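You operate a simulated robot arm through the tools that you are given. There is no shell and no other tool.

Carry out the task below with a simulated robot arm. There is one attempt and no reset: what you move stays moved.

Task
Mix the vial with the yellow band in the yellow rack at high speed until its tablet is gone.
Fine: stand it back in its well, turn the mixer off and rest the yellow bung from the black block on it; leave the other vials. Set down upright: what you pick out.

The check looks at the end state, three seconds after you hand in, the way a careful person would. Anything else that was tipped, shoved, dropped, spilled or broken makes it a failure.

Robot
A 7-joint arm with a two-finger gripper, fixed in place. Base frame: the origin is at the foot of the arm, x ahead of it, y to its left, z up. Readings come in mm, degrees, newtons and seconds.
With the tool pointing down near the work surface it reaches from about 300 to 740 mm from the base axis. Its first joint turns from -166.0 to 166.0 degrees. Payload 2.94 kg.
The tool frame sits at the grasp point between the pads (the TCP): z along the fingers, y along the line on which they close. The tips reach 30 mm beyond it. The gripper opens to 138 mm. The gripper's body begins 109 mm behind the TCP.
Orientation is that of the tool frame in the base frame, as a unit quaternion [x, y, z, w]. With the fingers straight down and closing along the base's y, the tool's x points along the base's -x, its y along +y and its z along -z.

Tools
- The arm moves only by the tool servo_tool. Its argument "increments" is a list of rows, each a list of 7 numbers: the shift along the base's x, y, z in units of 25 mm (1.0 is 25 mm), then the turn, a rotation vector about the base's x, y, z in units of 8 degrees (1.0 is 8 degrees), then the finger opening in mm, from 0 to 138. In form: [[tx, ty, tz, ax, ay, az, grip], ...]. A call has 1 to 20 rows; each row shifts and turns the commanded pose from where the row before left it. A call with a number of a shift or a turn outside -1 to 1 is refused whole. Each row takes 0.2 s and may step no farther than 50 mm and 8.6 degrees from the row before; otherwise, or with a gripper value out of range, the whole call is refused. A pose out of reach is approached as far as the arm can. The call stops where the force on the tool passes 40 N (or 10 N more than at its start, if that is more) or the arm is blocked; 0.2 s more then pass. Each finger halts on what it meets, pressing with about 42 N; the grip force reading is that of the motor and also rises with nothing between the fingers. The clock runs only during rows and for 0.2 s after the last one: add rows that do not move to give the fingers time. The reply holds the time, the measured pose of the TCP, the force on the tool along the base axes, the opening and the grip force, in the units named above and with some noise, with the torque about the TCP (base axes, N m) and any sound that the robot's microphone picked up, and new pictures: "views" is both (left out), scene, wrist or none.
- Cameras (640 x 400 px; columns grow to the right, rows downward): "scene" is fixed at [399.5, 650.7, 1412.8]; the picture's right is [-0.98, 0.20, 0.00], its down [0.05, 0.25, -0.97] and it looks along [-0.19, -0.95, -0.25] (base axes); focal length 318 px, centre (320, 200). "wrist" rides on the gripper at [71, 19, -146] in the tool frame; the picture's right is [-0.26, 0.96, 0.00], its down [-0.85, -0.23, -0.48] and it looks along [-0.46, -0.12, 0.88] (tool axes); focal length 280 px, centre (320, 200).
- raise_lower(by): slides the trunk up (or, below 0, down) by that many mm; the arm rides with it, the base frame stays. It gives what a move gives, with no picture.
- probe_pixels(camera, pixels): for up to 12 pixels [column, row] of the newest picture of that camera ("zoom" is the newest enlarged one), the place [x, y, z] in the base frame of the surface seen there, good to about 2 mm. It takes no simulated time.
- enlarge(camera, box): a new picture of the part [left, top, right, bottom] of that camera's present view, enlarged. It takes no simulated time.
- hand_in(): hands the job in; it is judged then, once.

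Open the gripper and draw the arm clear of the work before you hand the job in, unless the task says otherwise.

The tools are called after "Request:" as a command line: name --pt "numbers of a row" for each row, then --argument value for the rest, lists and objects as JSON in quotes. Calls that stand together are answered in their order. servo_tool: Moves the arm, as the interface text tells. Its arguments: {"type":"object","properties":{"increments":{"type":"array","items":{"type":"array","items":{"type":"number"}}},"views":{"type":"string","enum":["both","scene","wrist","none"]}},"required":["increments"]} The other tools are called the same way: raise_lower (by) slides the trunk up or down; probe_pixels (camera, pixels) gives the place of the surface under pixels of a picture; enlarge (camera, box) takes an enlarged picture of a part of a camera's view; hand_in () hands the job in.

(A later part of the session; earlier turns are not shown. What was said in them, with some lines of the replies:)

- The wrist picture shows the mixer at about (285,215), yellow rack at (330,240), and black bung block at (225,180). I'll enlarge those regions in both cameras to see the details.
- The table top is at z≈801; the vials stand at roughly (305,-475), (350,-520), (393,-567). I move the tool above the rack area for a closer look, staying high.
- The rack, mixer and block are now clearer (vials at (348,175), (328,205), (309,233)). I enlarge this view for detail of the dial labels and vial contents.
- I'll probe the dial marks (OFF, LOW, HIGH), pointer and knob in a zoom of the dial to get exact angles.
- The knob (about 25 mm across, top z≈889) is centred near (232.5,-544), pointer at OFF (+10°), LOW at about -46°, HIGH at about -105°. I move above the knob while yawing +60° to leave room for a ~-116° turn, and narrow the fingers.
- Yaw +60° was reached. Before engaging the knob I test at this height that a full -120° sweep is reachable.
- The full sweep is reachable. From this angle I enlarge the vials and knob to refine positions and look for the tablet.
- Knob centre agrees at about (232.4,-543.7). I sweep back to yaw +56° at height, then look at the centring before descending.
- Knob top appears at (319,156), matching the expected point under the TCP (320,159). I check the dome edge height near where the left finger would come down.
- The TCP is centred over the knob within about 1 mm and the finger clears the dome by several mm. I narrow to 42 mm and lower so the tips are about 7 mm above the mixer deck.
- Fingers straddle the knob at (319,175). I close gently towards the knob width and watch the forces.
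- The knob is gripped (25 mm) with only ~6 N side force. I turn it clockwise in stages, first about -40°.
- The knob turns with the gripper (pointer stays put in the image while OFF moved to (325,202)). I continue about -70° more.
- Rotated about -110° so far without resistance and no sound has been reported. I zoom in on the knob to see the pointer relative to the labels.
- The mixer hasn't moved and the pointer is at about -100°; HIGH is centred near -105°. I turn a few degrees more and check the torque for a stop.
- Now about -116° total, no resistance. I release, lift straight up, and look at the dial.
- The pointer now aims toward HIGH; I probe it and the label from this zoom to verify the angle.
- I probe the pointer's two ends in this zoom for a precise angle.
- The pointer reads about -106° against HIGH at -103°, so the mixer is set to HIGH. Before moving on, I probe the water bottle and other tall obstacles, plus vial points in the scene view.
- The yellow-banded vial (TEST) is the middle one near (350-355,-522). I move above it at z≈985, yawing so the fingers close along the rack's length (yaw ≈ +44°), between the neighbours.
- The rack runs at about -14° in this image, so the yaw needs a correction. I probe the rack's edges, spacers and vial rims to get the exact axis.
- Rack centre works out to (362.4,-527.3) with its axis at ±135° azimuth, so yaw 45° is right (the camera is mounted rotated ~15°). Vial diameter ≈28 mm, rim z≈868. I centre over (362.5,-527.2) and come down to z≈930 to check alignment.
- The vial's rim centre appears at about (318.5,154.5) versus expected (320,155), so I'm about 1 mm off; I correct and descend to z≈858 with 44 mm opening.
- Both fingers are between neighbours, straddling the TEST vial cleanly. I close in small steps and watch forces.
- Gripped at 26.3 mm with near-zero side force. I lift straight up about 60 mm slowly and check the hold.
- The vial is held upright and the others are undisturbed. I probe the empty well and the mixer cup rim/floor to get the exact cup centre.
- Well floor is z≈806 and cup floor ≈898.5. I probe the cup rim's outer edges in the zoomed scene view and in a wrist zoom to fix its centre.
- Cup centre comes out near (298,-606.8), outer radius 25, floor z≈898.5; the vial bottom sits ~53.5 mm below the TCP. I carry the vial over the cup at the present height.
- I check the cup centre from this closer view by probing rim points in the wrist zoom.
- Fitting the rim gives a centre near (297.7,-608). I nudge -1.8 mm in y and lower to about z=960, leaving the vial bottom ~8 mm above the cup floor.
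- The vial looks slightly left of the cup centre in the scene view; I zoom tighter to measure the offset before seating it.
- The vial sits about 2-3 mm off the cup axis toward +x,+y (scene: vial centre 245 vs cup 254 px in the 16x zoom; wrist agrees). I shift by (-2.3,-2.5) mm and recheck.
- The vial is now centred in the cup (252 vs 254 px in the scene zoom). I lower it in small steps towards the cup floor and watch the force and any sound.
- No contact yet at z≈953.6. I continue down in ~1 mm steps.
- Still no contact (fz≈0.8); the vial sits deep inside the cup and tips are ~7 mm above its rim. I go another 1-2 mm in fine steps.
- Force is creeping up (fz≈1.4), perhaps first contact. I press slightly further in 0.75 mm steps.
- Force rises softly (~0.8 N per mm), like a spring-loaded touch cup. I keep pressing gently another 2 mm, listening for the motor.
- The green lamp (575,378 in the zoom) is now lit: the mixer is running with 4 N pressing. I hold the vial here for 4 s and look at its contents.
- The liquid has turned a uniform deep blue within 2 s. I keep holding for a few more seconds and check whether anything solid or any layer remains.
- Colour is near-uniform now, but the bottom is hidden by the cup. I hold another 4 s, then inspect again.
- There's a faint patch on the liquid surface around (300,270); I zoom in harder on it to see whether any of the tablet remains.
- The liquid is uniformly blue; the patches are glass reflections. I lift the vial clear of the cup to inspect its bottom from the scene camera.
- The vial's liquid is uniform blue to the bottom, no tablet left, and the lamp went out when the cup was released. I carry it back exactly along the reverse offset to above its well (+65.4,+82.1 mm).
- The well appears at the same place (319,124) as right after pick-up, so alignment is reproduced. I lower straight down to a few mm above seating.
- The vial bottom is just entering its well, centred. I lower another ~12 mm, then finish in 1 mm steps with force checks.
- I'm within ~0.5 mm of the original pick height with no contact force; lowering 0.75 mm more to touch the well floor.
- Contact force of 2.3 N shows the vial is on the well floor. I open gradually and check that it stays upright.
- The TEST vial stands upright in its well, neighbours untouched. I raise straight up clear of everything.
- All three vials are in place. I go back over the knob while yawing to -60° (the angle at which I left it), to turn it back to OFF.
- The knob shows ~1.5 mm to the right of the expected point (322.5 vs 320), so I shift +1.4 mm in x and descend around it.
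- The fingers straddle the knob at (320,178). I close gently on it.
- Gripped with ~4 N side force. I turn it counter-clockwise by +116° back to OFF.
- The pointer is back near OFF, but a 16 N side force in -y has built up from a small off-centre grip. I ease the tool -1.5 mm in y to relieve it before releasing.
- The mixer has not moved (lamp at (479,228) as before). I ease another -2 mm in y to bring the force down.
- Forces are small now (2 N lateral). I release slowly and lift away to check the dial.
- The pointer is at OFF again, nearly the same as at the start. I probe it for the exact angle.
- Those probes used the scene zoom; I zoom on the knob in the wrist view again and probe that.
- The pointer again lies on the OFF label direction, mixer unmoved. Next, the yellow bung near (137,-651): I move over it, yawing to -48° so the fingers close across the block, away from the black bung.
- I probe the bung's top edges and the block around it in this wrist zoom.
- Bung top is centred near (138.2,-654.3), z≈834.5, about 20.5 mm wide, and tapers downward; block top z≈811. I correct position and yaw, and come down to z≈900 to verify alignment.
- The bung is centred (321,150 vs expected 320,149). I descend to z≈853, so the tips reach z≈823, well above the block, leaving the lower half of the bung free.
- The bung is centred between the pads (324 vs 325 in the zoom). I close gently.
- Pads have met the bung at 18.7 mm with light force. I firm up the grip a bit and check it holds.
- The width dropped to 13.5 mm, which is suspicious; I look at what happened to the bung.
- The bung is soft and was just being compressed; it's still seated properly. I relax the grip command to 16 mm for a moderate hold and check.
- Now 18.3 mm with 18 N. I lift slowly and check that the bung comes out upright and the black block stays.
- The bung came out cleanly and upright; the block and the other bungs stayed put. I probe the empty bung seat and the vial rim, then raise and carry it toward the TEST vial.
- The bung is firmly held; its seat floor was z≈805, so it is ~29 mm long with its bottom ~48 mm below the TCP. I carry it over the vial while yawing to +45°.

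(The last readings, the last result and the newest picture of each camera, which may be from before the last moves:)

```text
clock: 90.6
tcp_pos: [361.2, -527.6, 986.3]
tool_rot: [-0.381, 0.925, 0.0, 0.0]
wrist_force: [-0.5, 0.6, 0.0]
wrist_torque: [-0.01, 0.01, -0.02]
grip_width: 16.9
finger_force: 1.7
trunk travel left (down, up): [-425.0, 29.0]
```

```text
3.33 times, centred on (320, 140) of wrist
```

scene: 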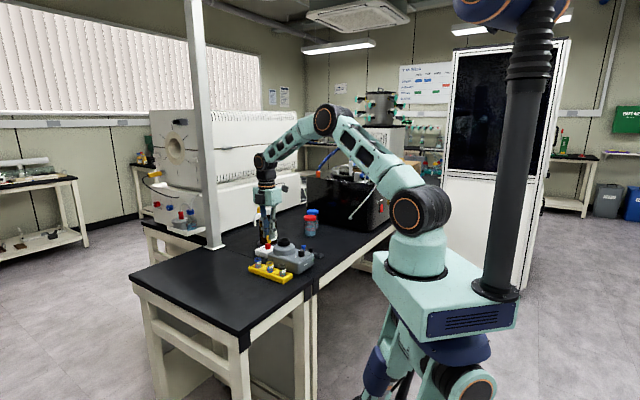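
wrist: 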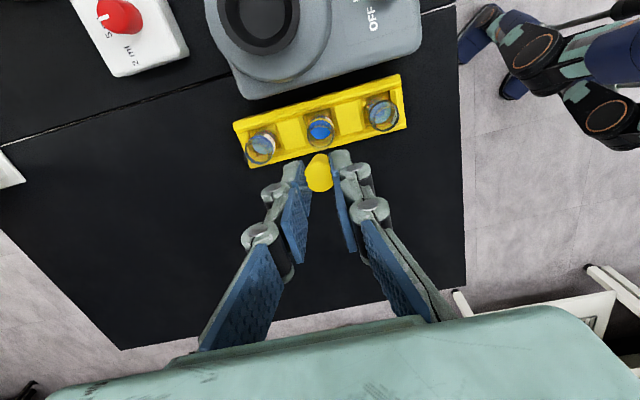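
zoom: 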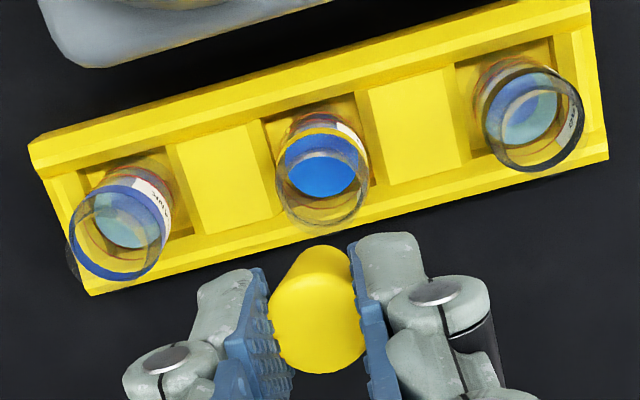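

The grip force reading has dropped to 1.7 N, so I tighten slightly before going on, and zoom in to check that the bung hangs straight.

Request:
servo_tool --pt "0 0 0 0 0 0 14" --pt "0 0 0 0 0 0 14" --views "both"

Request:
enlarge --camera "scene" --box '[258, 226, 282, 246]'

Request:
enlarge --camera "wrist" --box '[280, 140, 360, 200]'

```text
clock: 91.2
tcp_pos: [362.3, -527.7, 985.0]
tool_rot: [-0.38, 0.925, 0.0, 0.001]
wrist_force: [0.2, -0.9, -0.5]
wrist_torque: [-0.04, 0.01, -0.01]
grip_width: 17.5
finger_force: 6.8
trunk travel left (down, up): [-425.0, 29.0]
```

scene: 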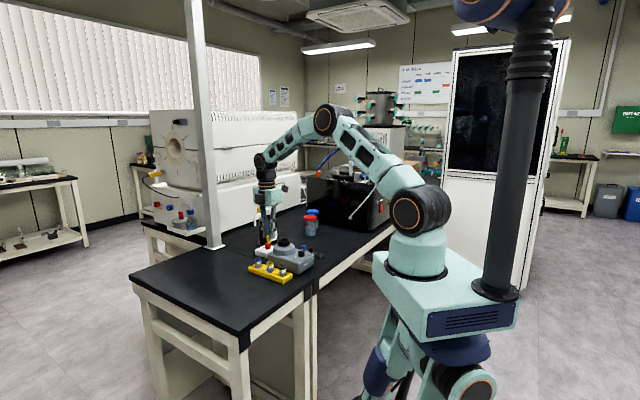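
wrist: 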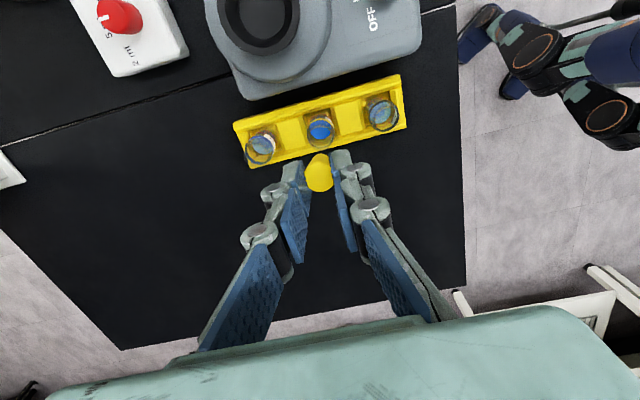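

```text
16.00 times, centred on (270, 236) of scene
```

zoom: 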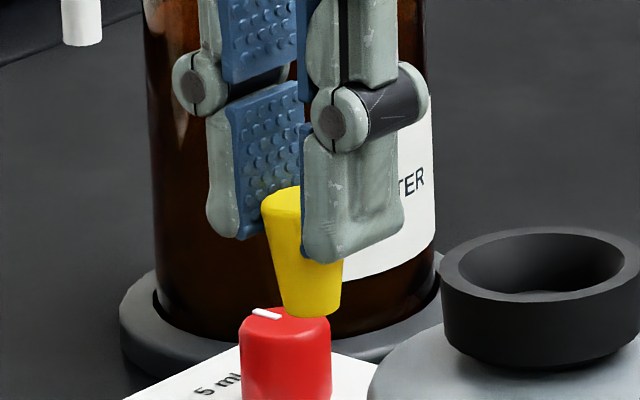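

```text
6.67 times, centred on (320, 170) of wrist
```

zoom: 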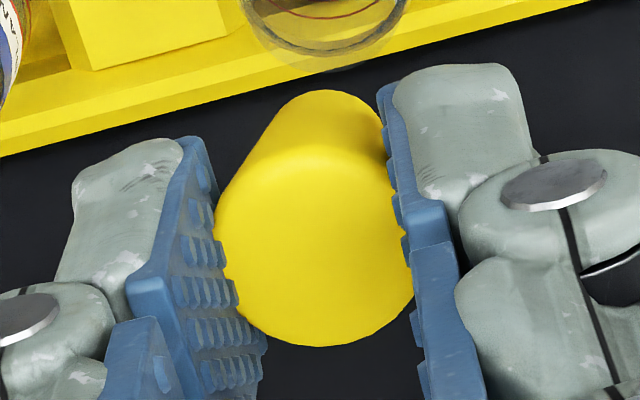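

The bung hangs nearly straight (about 2° lean). I zoom on the vial's mouth from the wrist camera to judge its inner size and centre.

Request:
enlarge --camera "wrist" --box '[296, 105, 346, 155]'

Request:
enlarge --camera "scene" --box '[258, 250, 282, 272]'

```text
8.00 times, centred on (321, 130) of wrist
```

zoom: 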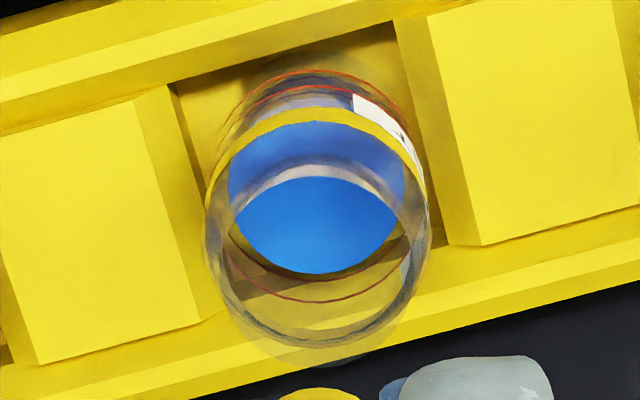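

```text
16.00 times, centred on (270, 261) of scene
```

zoom: 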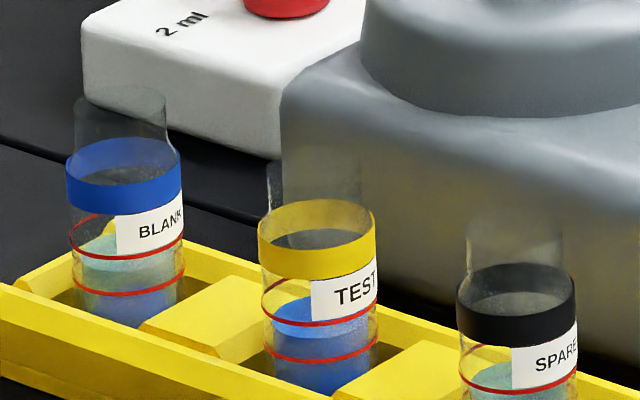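

Now it's clear the vial has a shoulder and a narrower neck (about 22 mm outside) with its rim at z≈869. I move ~1 mm toward its centre and lower so the bung's bottom is ~10 mm above the rim, then align visually.

Request:
servo_tool --pt "0.03 0.03 -0.3 0 0 0 14" --pt "0 0 -0.6 0 0 0 14" --pt "0 0 -0.6 0 0 0 14" --pt "0 0 -0.5 0 0 0 14" --pt "0 0 -0.24 0 0 0 14" --pt "0 0 0 0 0 0 14" --views "both"

Request:
enlarge --camera "scene" --box '[256, 242, 284, 268]'

Request:
enlarge --camera "wrist" --box '[280, 110, 360, 190]'

```text
clock: 92.6
tcp_pos: [361.7, -527.7, 930.0]
tool_rot: [-0.381, 0.925, 0.001, 0.0]
wrist_force: [0.4, 0.7, 0.8]
wrist_torque: [0.02, -0.05, -0.01]
grip_width: 14.8
finger_force: 41.0
trunk travel left (down, up): [-425.0, 29.0]
```

scene: 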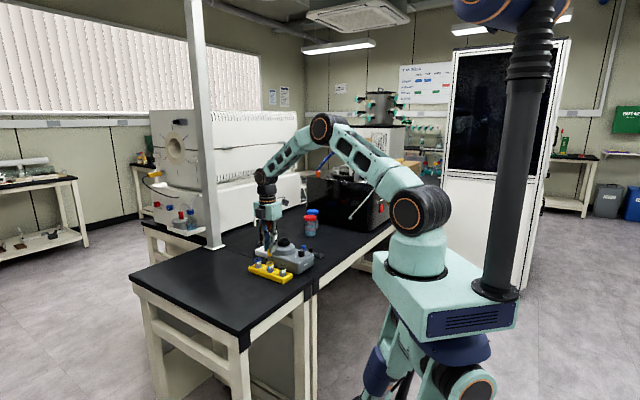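
wrist: 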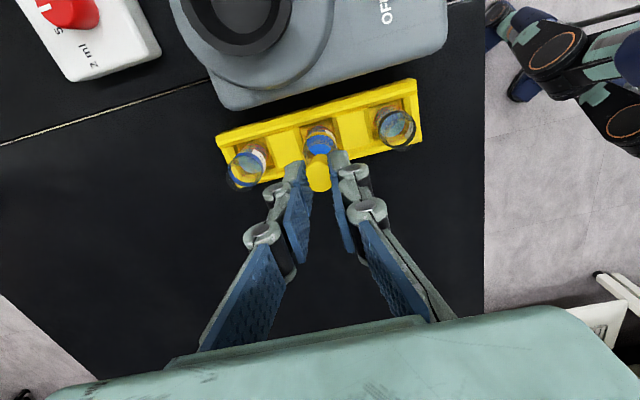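

```text
15.38 times, centred on (270, 255) of scene
```

zoom: 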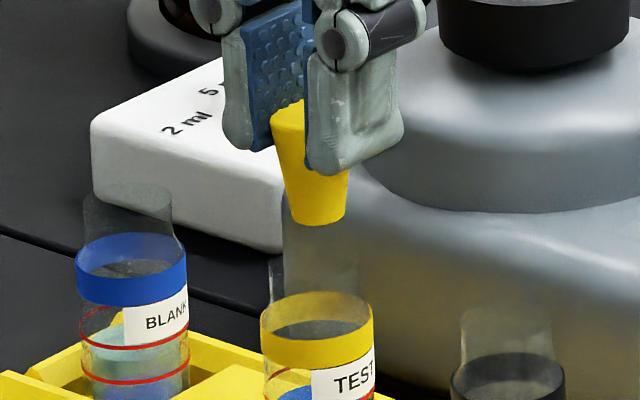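

```text
5.00 times, centred on (320, 150) of wrist
```

zoom: 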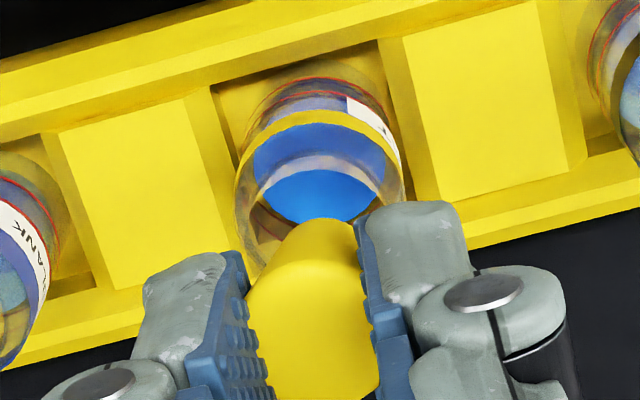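

In the scene zoom the bung's bottom (319) is about 1.3 mm right of the vial axis (~314.6 at rim level). I shift +1.2 mm in x and lower to just above the rim for a finer check.

Request:
servo_tool --pt "0.048 0 0 0 0 0 14" --pt "0 0 -0.2 0 0 0 14" --pt "0 0 -0.2 0 0 0 14" --pt "0 0 0 0 0 0 14" --views "both"

Request:
enlarge --camera "scene" --box '[258, 246, 282, 268]'

Request:
enlarge --camera "wrist" --box '[290, 120, 350, 180]'

```text
clock: 93.6
tcp_pos: [364.1, -526.5, 920.4]
tool_rot: [-0.381, 0.925, 0.0, 0.0]
wrist_force: [-0.4, 0.5, -0.3]
wrist_torque: [0.01, -0.02, -0.03]
grip_width: 15.3
finger_force: 41.5
trunk travel left (down, up): [-425.0, 29.0]
```

scene: 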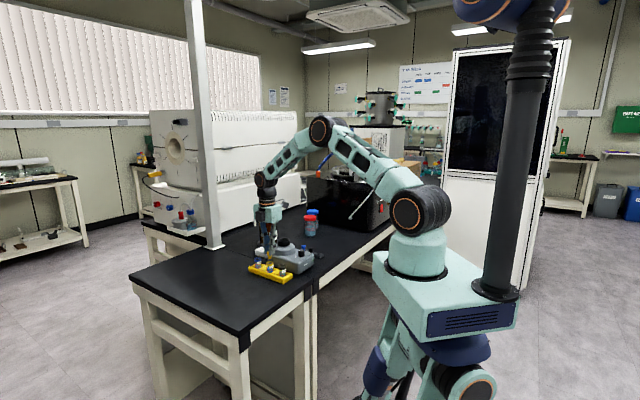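
wrist: 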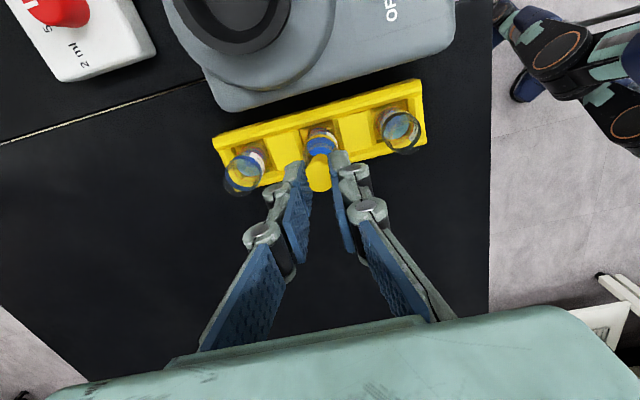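

```text
16.00 times, centred on (270, 257) of scene
```

zoom: 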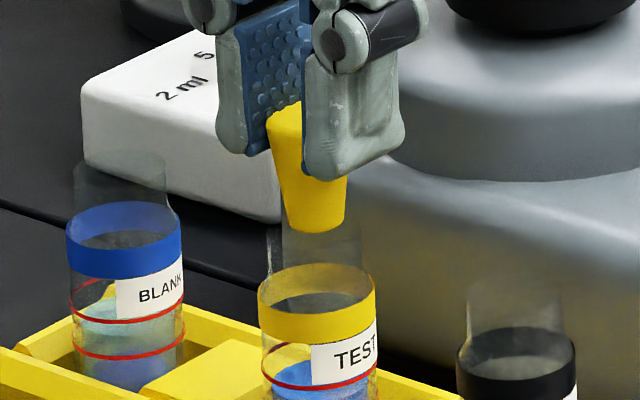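

```text
6.67 times, centred on (320, 150) of wrist
```

zoom: 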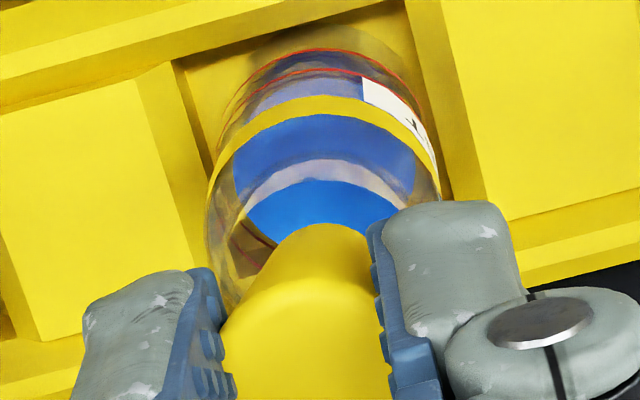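

The bung is now within ~0.5 mm of the vial axis in the scene view. For the other direction I probe the vial's rim ring and the bung in this wrist zoom.

Request:
probe_pixels --camera "zoom" --pixels '[[323, 165], [323, 175], [280, 180], [365, 178], [245, 215], [258, 200], [390, 198], [325, 228], [325, 250], [300, 240], [238, 240], [323, 160]]'

```text
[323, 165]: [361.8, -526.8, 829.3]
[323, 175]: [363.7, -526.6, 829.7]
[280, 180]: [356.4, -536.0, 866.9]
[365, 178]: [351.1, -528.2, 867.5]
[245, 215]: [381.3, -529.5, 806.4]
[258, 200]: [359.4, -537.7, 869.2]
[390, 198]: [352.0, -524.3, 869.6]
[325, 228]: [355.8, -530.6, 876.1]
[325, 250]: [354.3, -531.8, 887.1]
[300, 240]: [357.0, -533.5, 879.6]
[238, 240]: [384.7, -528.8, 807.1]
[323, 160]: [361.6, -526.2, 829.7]
```

The rim points fit a circle centred at (362.0,-527.5), z≈869, and the bung axis probes to (362.0,-527.1): well aligned. I lower in small steps into the neck, watching the force.

Request:
servo_tool --pt "0 -0.008 -0.08 0 0 0 14" --pt "0 0 -0.08 0 0 0 14" --pt "0 0 -0.08 0 0 0 14" --pt "0 0 0 0 0 0 14" --views "both"

Request:
enlarge --camera "scene" --box '[258, 246, 282, 268]'

Request:
enlarge --camera "wrist" --box '[290, 120, 350, 180]'

```text
clock: 94.6
tcp_pos: [362.6, -527.3, 913.5]
tool_rot: [-0.38, 0.925, 0.0, 0.0]
wrist_force: [-0.2, 0.1, 0.0]
wrist_torque: [-0.02, 0.0, -0.01]
grip_width: 15.6
finger_force: 39.8
trunk travel left (down, up): [-425.0, 29.0]
```

scene: 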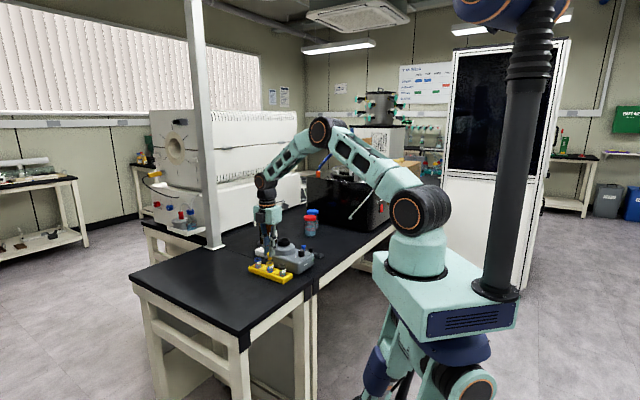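
wrist: 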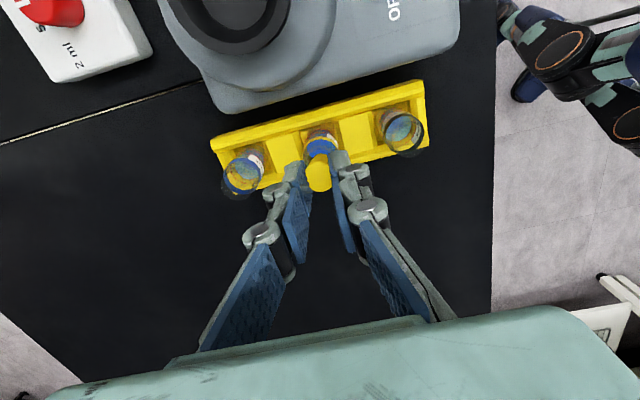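

```text
16.00 times, centred on (270, 257) of scene
```

zoom: 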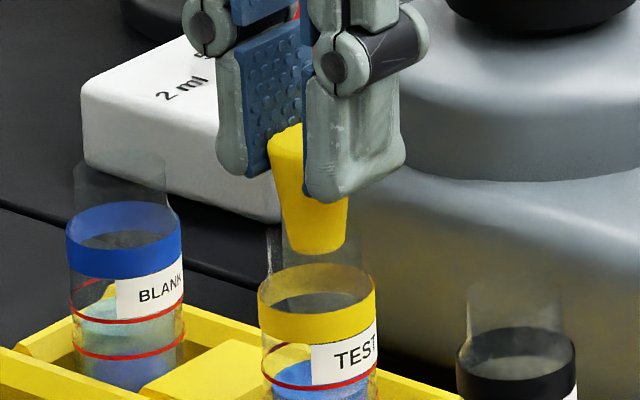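

```text
6.67 times, centred on (320, 150) of wrist
```

zoom: 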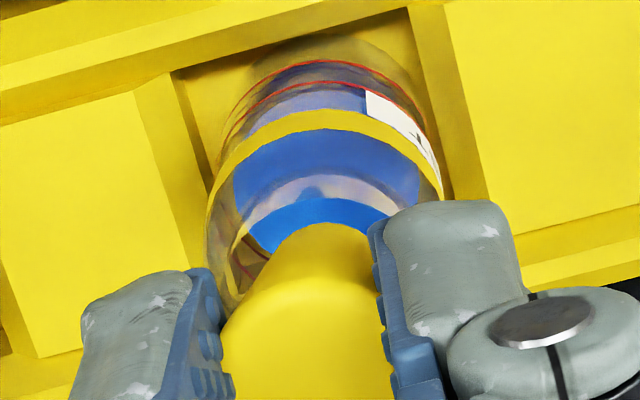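

No contact; the bung's bottom is just at the mouth, well centred. I continue down 5 mm in small steps.

Request:
servo_tool --pt "0 0 -0.05 0 0 0 14" --pt "0 0 -0.05 0 0 0 14" --pt "0 0 -0.05 0 0 0 14" --pt "0 0 -0.05 0 0 0 14" --pt "0 0 0 0 0 0 14" --views "both"

Request:
enlarge --camera "scene" --box '[258, 246, 282, 268]'

Request:
enlarge --camera "wrist" --box '[290, 120, 350, 180]'

```text
clock: 95.8
tcp_pos: [361.9, -527.1, 909.5]
tool_rot: [-0.38, 0.925, 0.001, 0.0]
wrist_force: [0.2, -0.1, 5.4]
wrist_torque: [0.05, 0.06, 0.01]
grip_width: 18.1
finger_force: 13.5
trunk travel left (down, up): [-425.0, 29.0]
```

scene: 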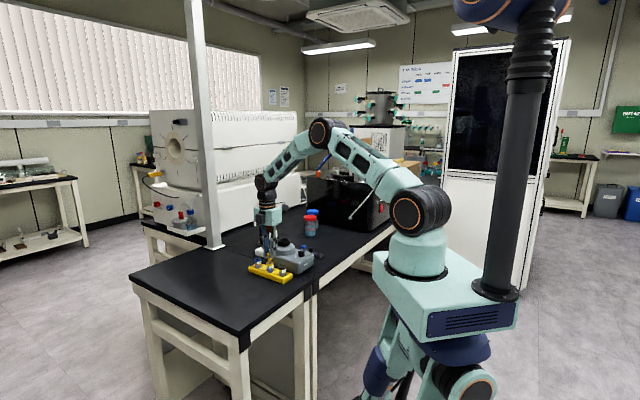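
wrist: 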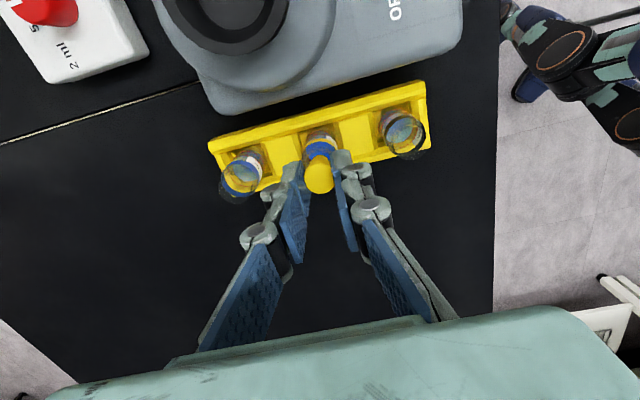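

```text
16.00 times, centred on (270, 257) of scene
```

zoom: 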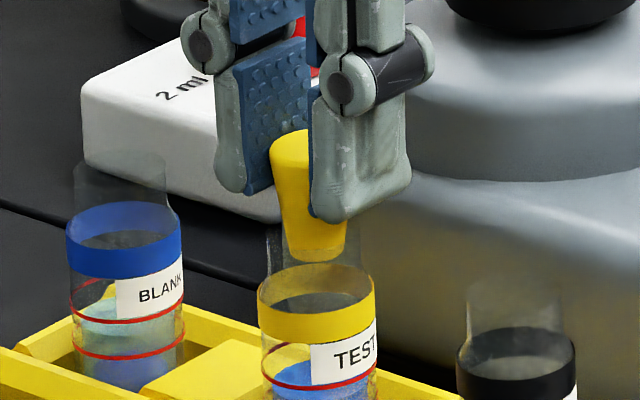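

```text
6.67 times, centred on (320, 150) of wrist
```

zoom: 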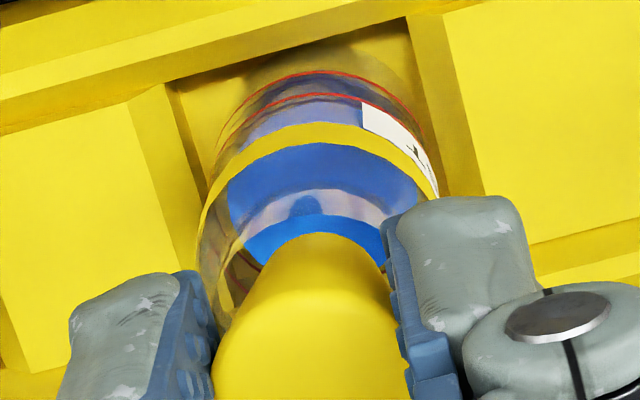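

The bung has seated in the neck (fz≈5 N, bung slid up slightly in the soft pads) about 6 mm deep and upright. I ease off ~0.5 mm and open slowly.

Request:
servo_tool --pt "0 0 0.02 0 0 0 16" --pt "0 0 0 0 0 0 18" --pt "0 0 0 0 0 0 20" --pt "0 0 0 0 0 0 21" --pt "0 0 0 0 0 0 22" --pt "0 0 0 0 0 0 22" --views "both"

Request:
enlarge --camera "scene" --box '[258, 246, 282, 268]'

Request:
enlarge --camera "wrist" --box '[280, 120, 360, 200]'

```text
clock: 97.2
tcp_pos: [364.3, -527.0, 909.0]
tool_rot: [-0.381, 0.925, 0.0, 0.0]
wrist_force: [-0.4, 0.0, 0.3]
wrist_torque: [0.01, -0.03, 0.0]
grip_width: 22.0
finger_force: 0.2
trunk travel left (down, up): [-425.0, 29.0]
```

scene: 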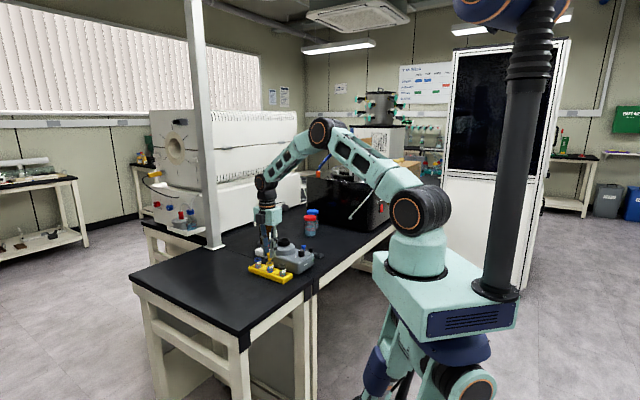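
wrist: 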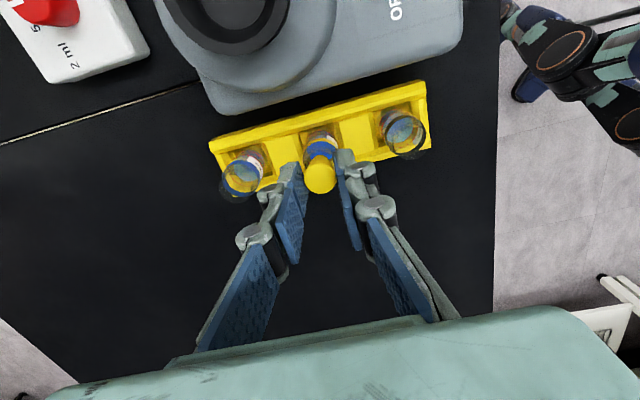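

```text
16.00 times, centred on (270, 257) of scene
```

zoom: 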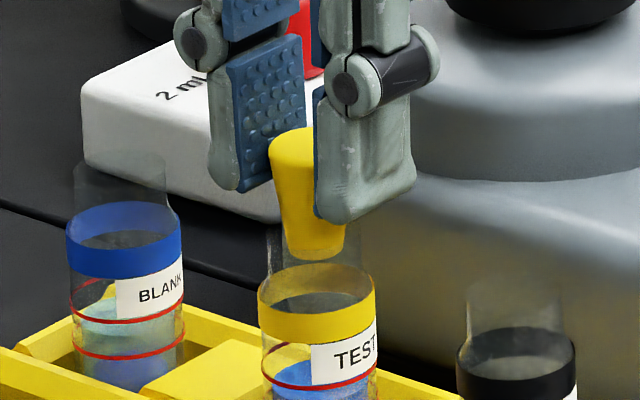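

```text
5.00 times, centred on (320, 160) of wrist
```

zoom: 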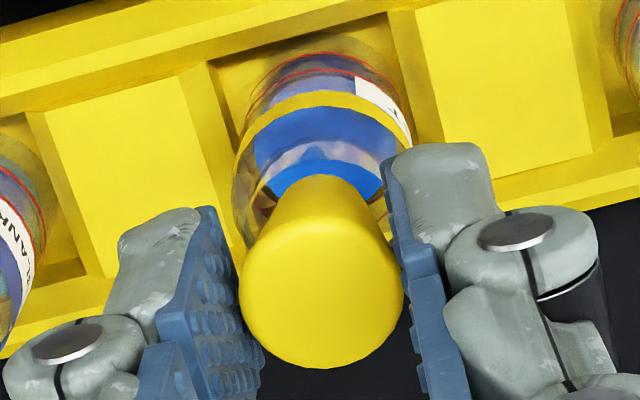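

The bung stands by itself in the vial mouth with the pads no longer touching (0.2 N). I open wider, then rise straight up.

Request:
servo_tool --pt "0 0 0 0 0 0 25" --pt "0 0 0 0 0 0 29" --pt "0 0 0 0 0 0 34" --pt "0 0 0 0 0 0 38" --pt "0 0 0 0 0 0 38" --pt "0 0 0.2 0 0 0 38" --pt "0 0 0.4 0 0 0 38" --pt "0 0 0.6 0 0 0 38" --pt "0 0 0.8 0 0 0 38" --pt "0 0 1 0 0 0 38" --pt "0 0 1 0 0 0 38" --pt "0 0 0 0 0 0 38" --views "both"

Request:
enlarge --camera "scene" --box '[245, 235, 325, 290]'

Request:
enlarge --camera "wrist" --box '[240, 80, 400, 180]'

```text
clock: 99.8
tcp_pos: [364.1, -527.4, 1009.3]
tool_rot: [-0.38, 0.925, 0.0, 0.0]
wrist_force: [-0.5, 0.2, -0.4]
wrist_torque: [-0.01, 0.0, 0.04]
grip_width: 38.1
finger_force: 0.1
trunk travel left (down, up): [-425.0, 29.0]
```

scene: 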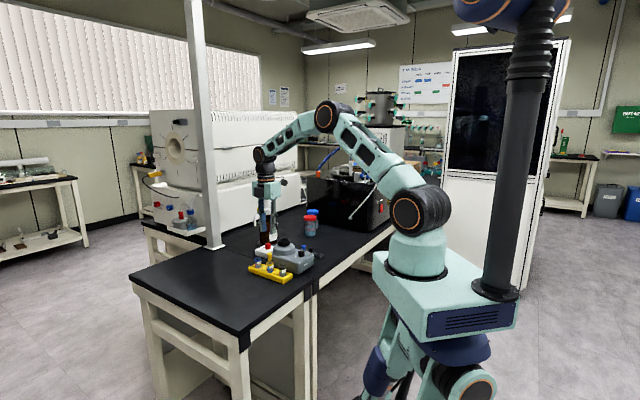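
wrist: 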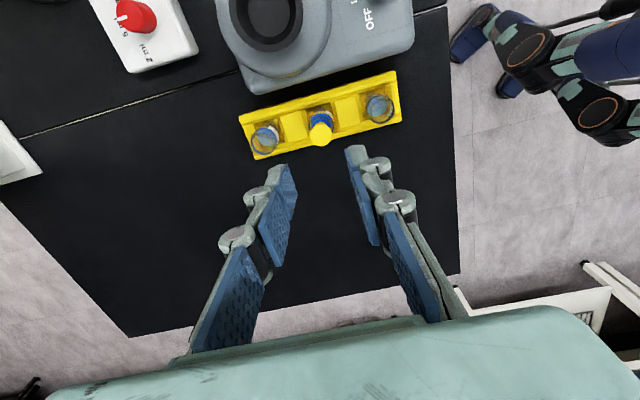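

```text
7.27 times, centred on (285, 262) of scene
```

zoom: 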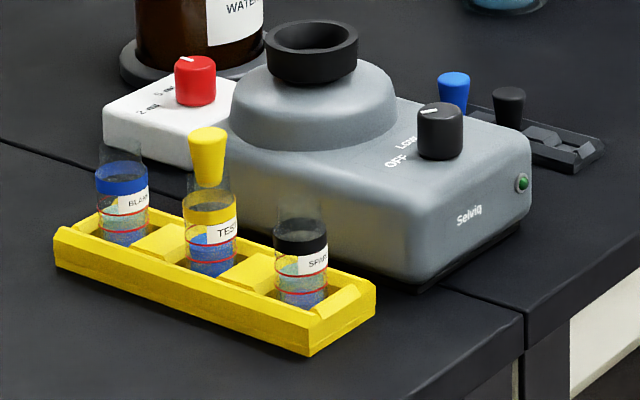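

```text
4.00 times, centred on (320, 130) of wrist
```

zoom: 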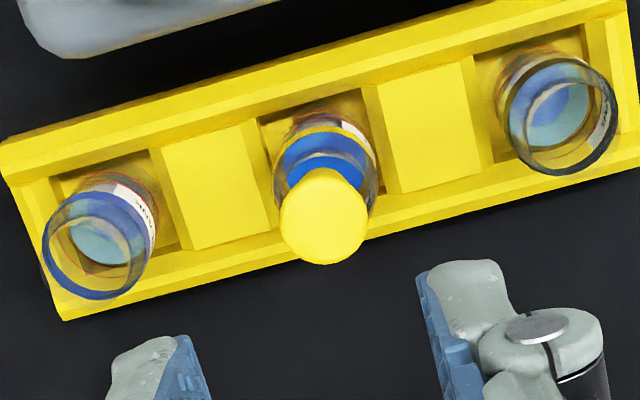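

The yellow bung stands upright on the TEST vial, the other vials are untouched and the knob is at OFF. I zoom for a last check of bung tilt and knob, while drawing the arm up and away.

Request:
servo_tool --pt "0 0 0.8 0 0 0 60" --pt "0 0 1 0 0 0 60" --pt "0 0 1 0 0 0 60" --pt "0 0 1 0 0 0 80" --pt "-0.8 0.1 0.2 0 0 0 80" --pt "-0.8 0.1 0.2 0 0 0 80" --pt "-0.8 0.1 0.2 0 0 0 80" --pt "-0.8 0.1 0.2 0 0 0 80" --pt "-0.8 0.1 0.2 0 0 0 80" --pt "-0.8 0.1 0.2 0 0 0 80" --pt "-0.8 0.1 0.2 0 0 0 80" --pt "-0.8 0.1 0.2 0 0 0 80" --pt "-0.8 0.1 0 0 0 0 80" --pt "-0.8 0.1 0 0 0 0 80" --pt "0 0 0 0 0 0 80" --views "both"

Request:
enlarge --camera "scene" --box '[252, 246, 288, 282]'

Request:
enlarge --camera "scene" --box '[235, 220, 335, 290]'

```text
clock: 103.0
tcp_pos: [161.7, -502.0, 1144.5]
tool_rot: [-0.381, 0.925, 0.0, -0.001]
wrist_force: [-0.1, -0.3, 0.2]
wrist_torque: [-0.03, 0.0, 0.0]
grip_width: 79.9
finger_force: 0.1
trunk travel left (down, up): [-425.0, 29.0]
```

scene: 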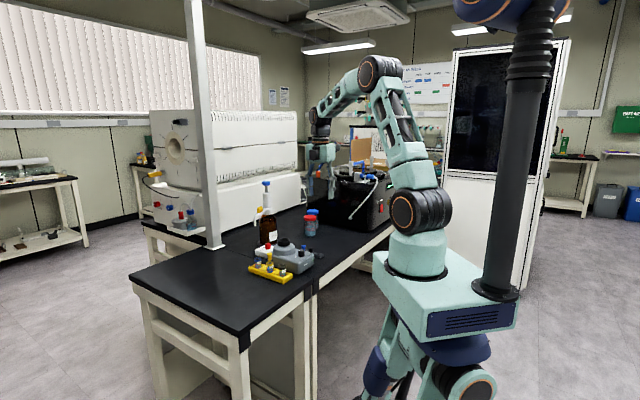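
wrist: 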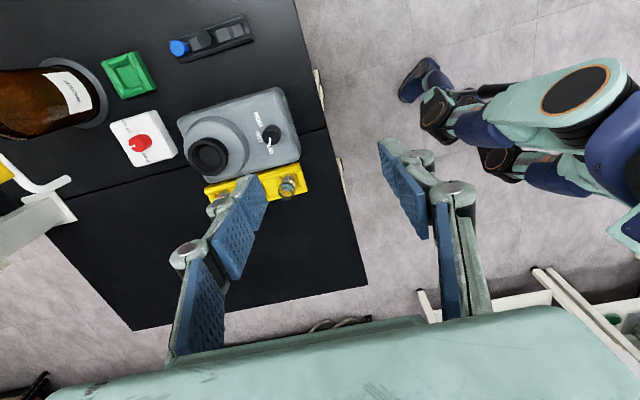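

```text
11.11 times, centred on (270, 264) of scene
```

zoom: 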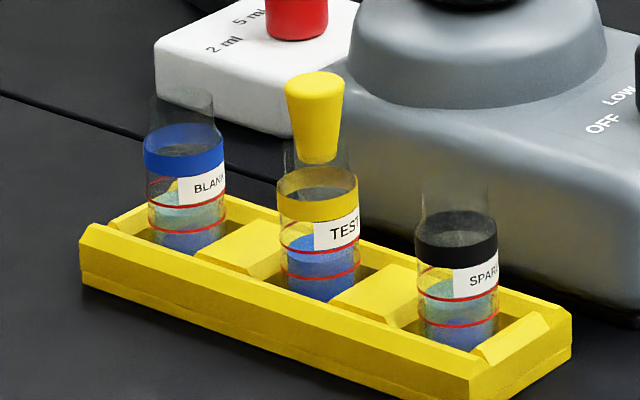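

```text
5.71 times, centred on (285, 255) of scene
```

zoom: 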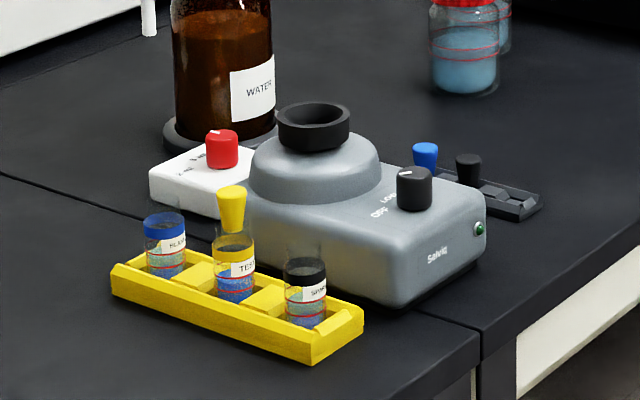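

Everything looks right: bung upright on TEST, mixer lamp off. One last zoom on the knob from the clear wrist view to confirm OFF before handing in.

Request:
enlarge --camera "wrist" --box '[240, 105, 300, 165]'

Request:
enlarge --camera "scene" --box '[290, 240, 320, 265]'

```text
6.67 times, centred on (270, 135) of wrist
```

zoom: 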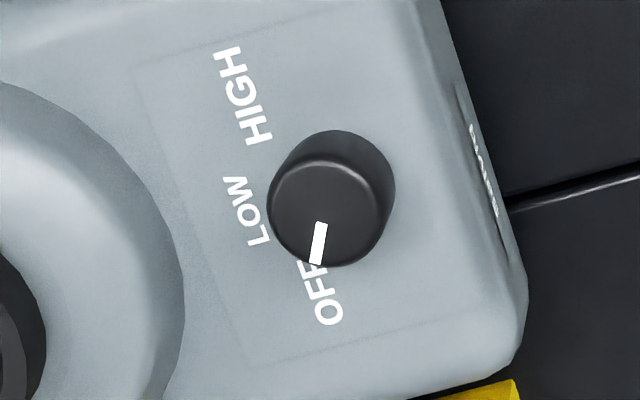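

```text
16.00 times, centred on (305, 252) of scene
```

zoom: 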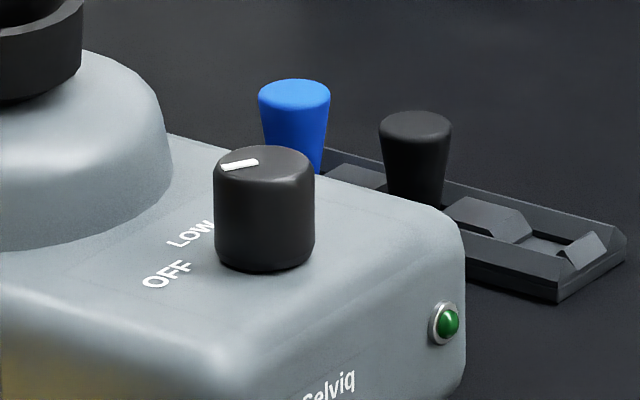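

The pointer is on OFF, the lamp is dark, the TEST vial is back in its well with the yellow bung on it, and the arm is clear with the gripper open. I hand the job in.

Request:
hand_in

```text
The job is handed in.
```

I finished the job and handed it in. I haven't seen the result of the check.

- **Mixing:** I held the yellow-banded vial (labelled TEST) in the mixer cup at HIGH for about 10 seconds. Its liquid turned an even blue right to the bottom, with no tablet left to see.
- **Vial:** TEST is back upright in its own well, and the other two vials (BLANK and SPARE) were not touched.
- **Mixer:** The knob points at OFF and the lamp is dark. Turning it back put up to 16 N of side force on the knob. I eased that off before letting go, and the mixer had not moved.
- **Bung:** The yellow bung from the black block stands upright in TEST's mouth, about 6 mm in. The blue and black bungs are still in the block.

The arm is raised clear of the bench with the gripper open.
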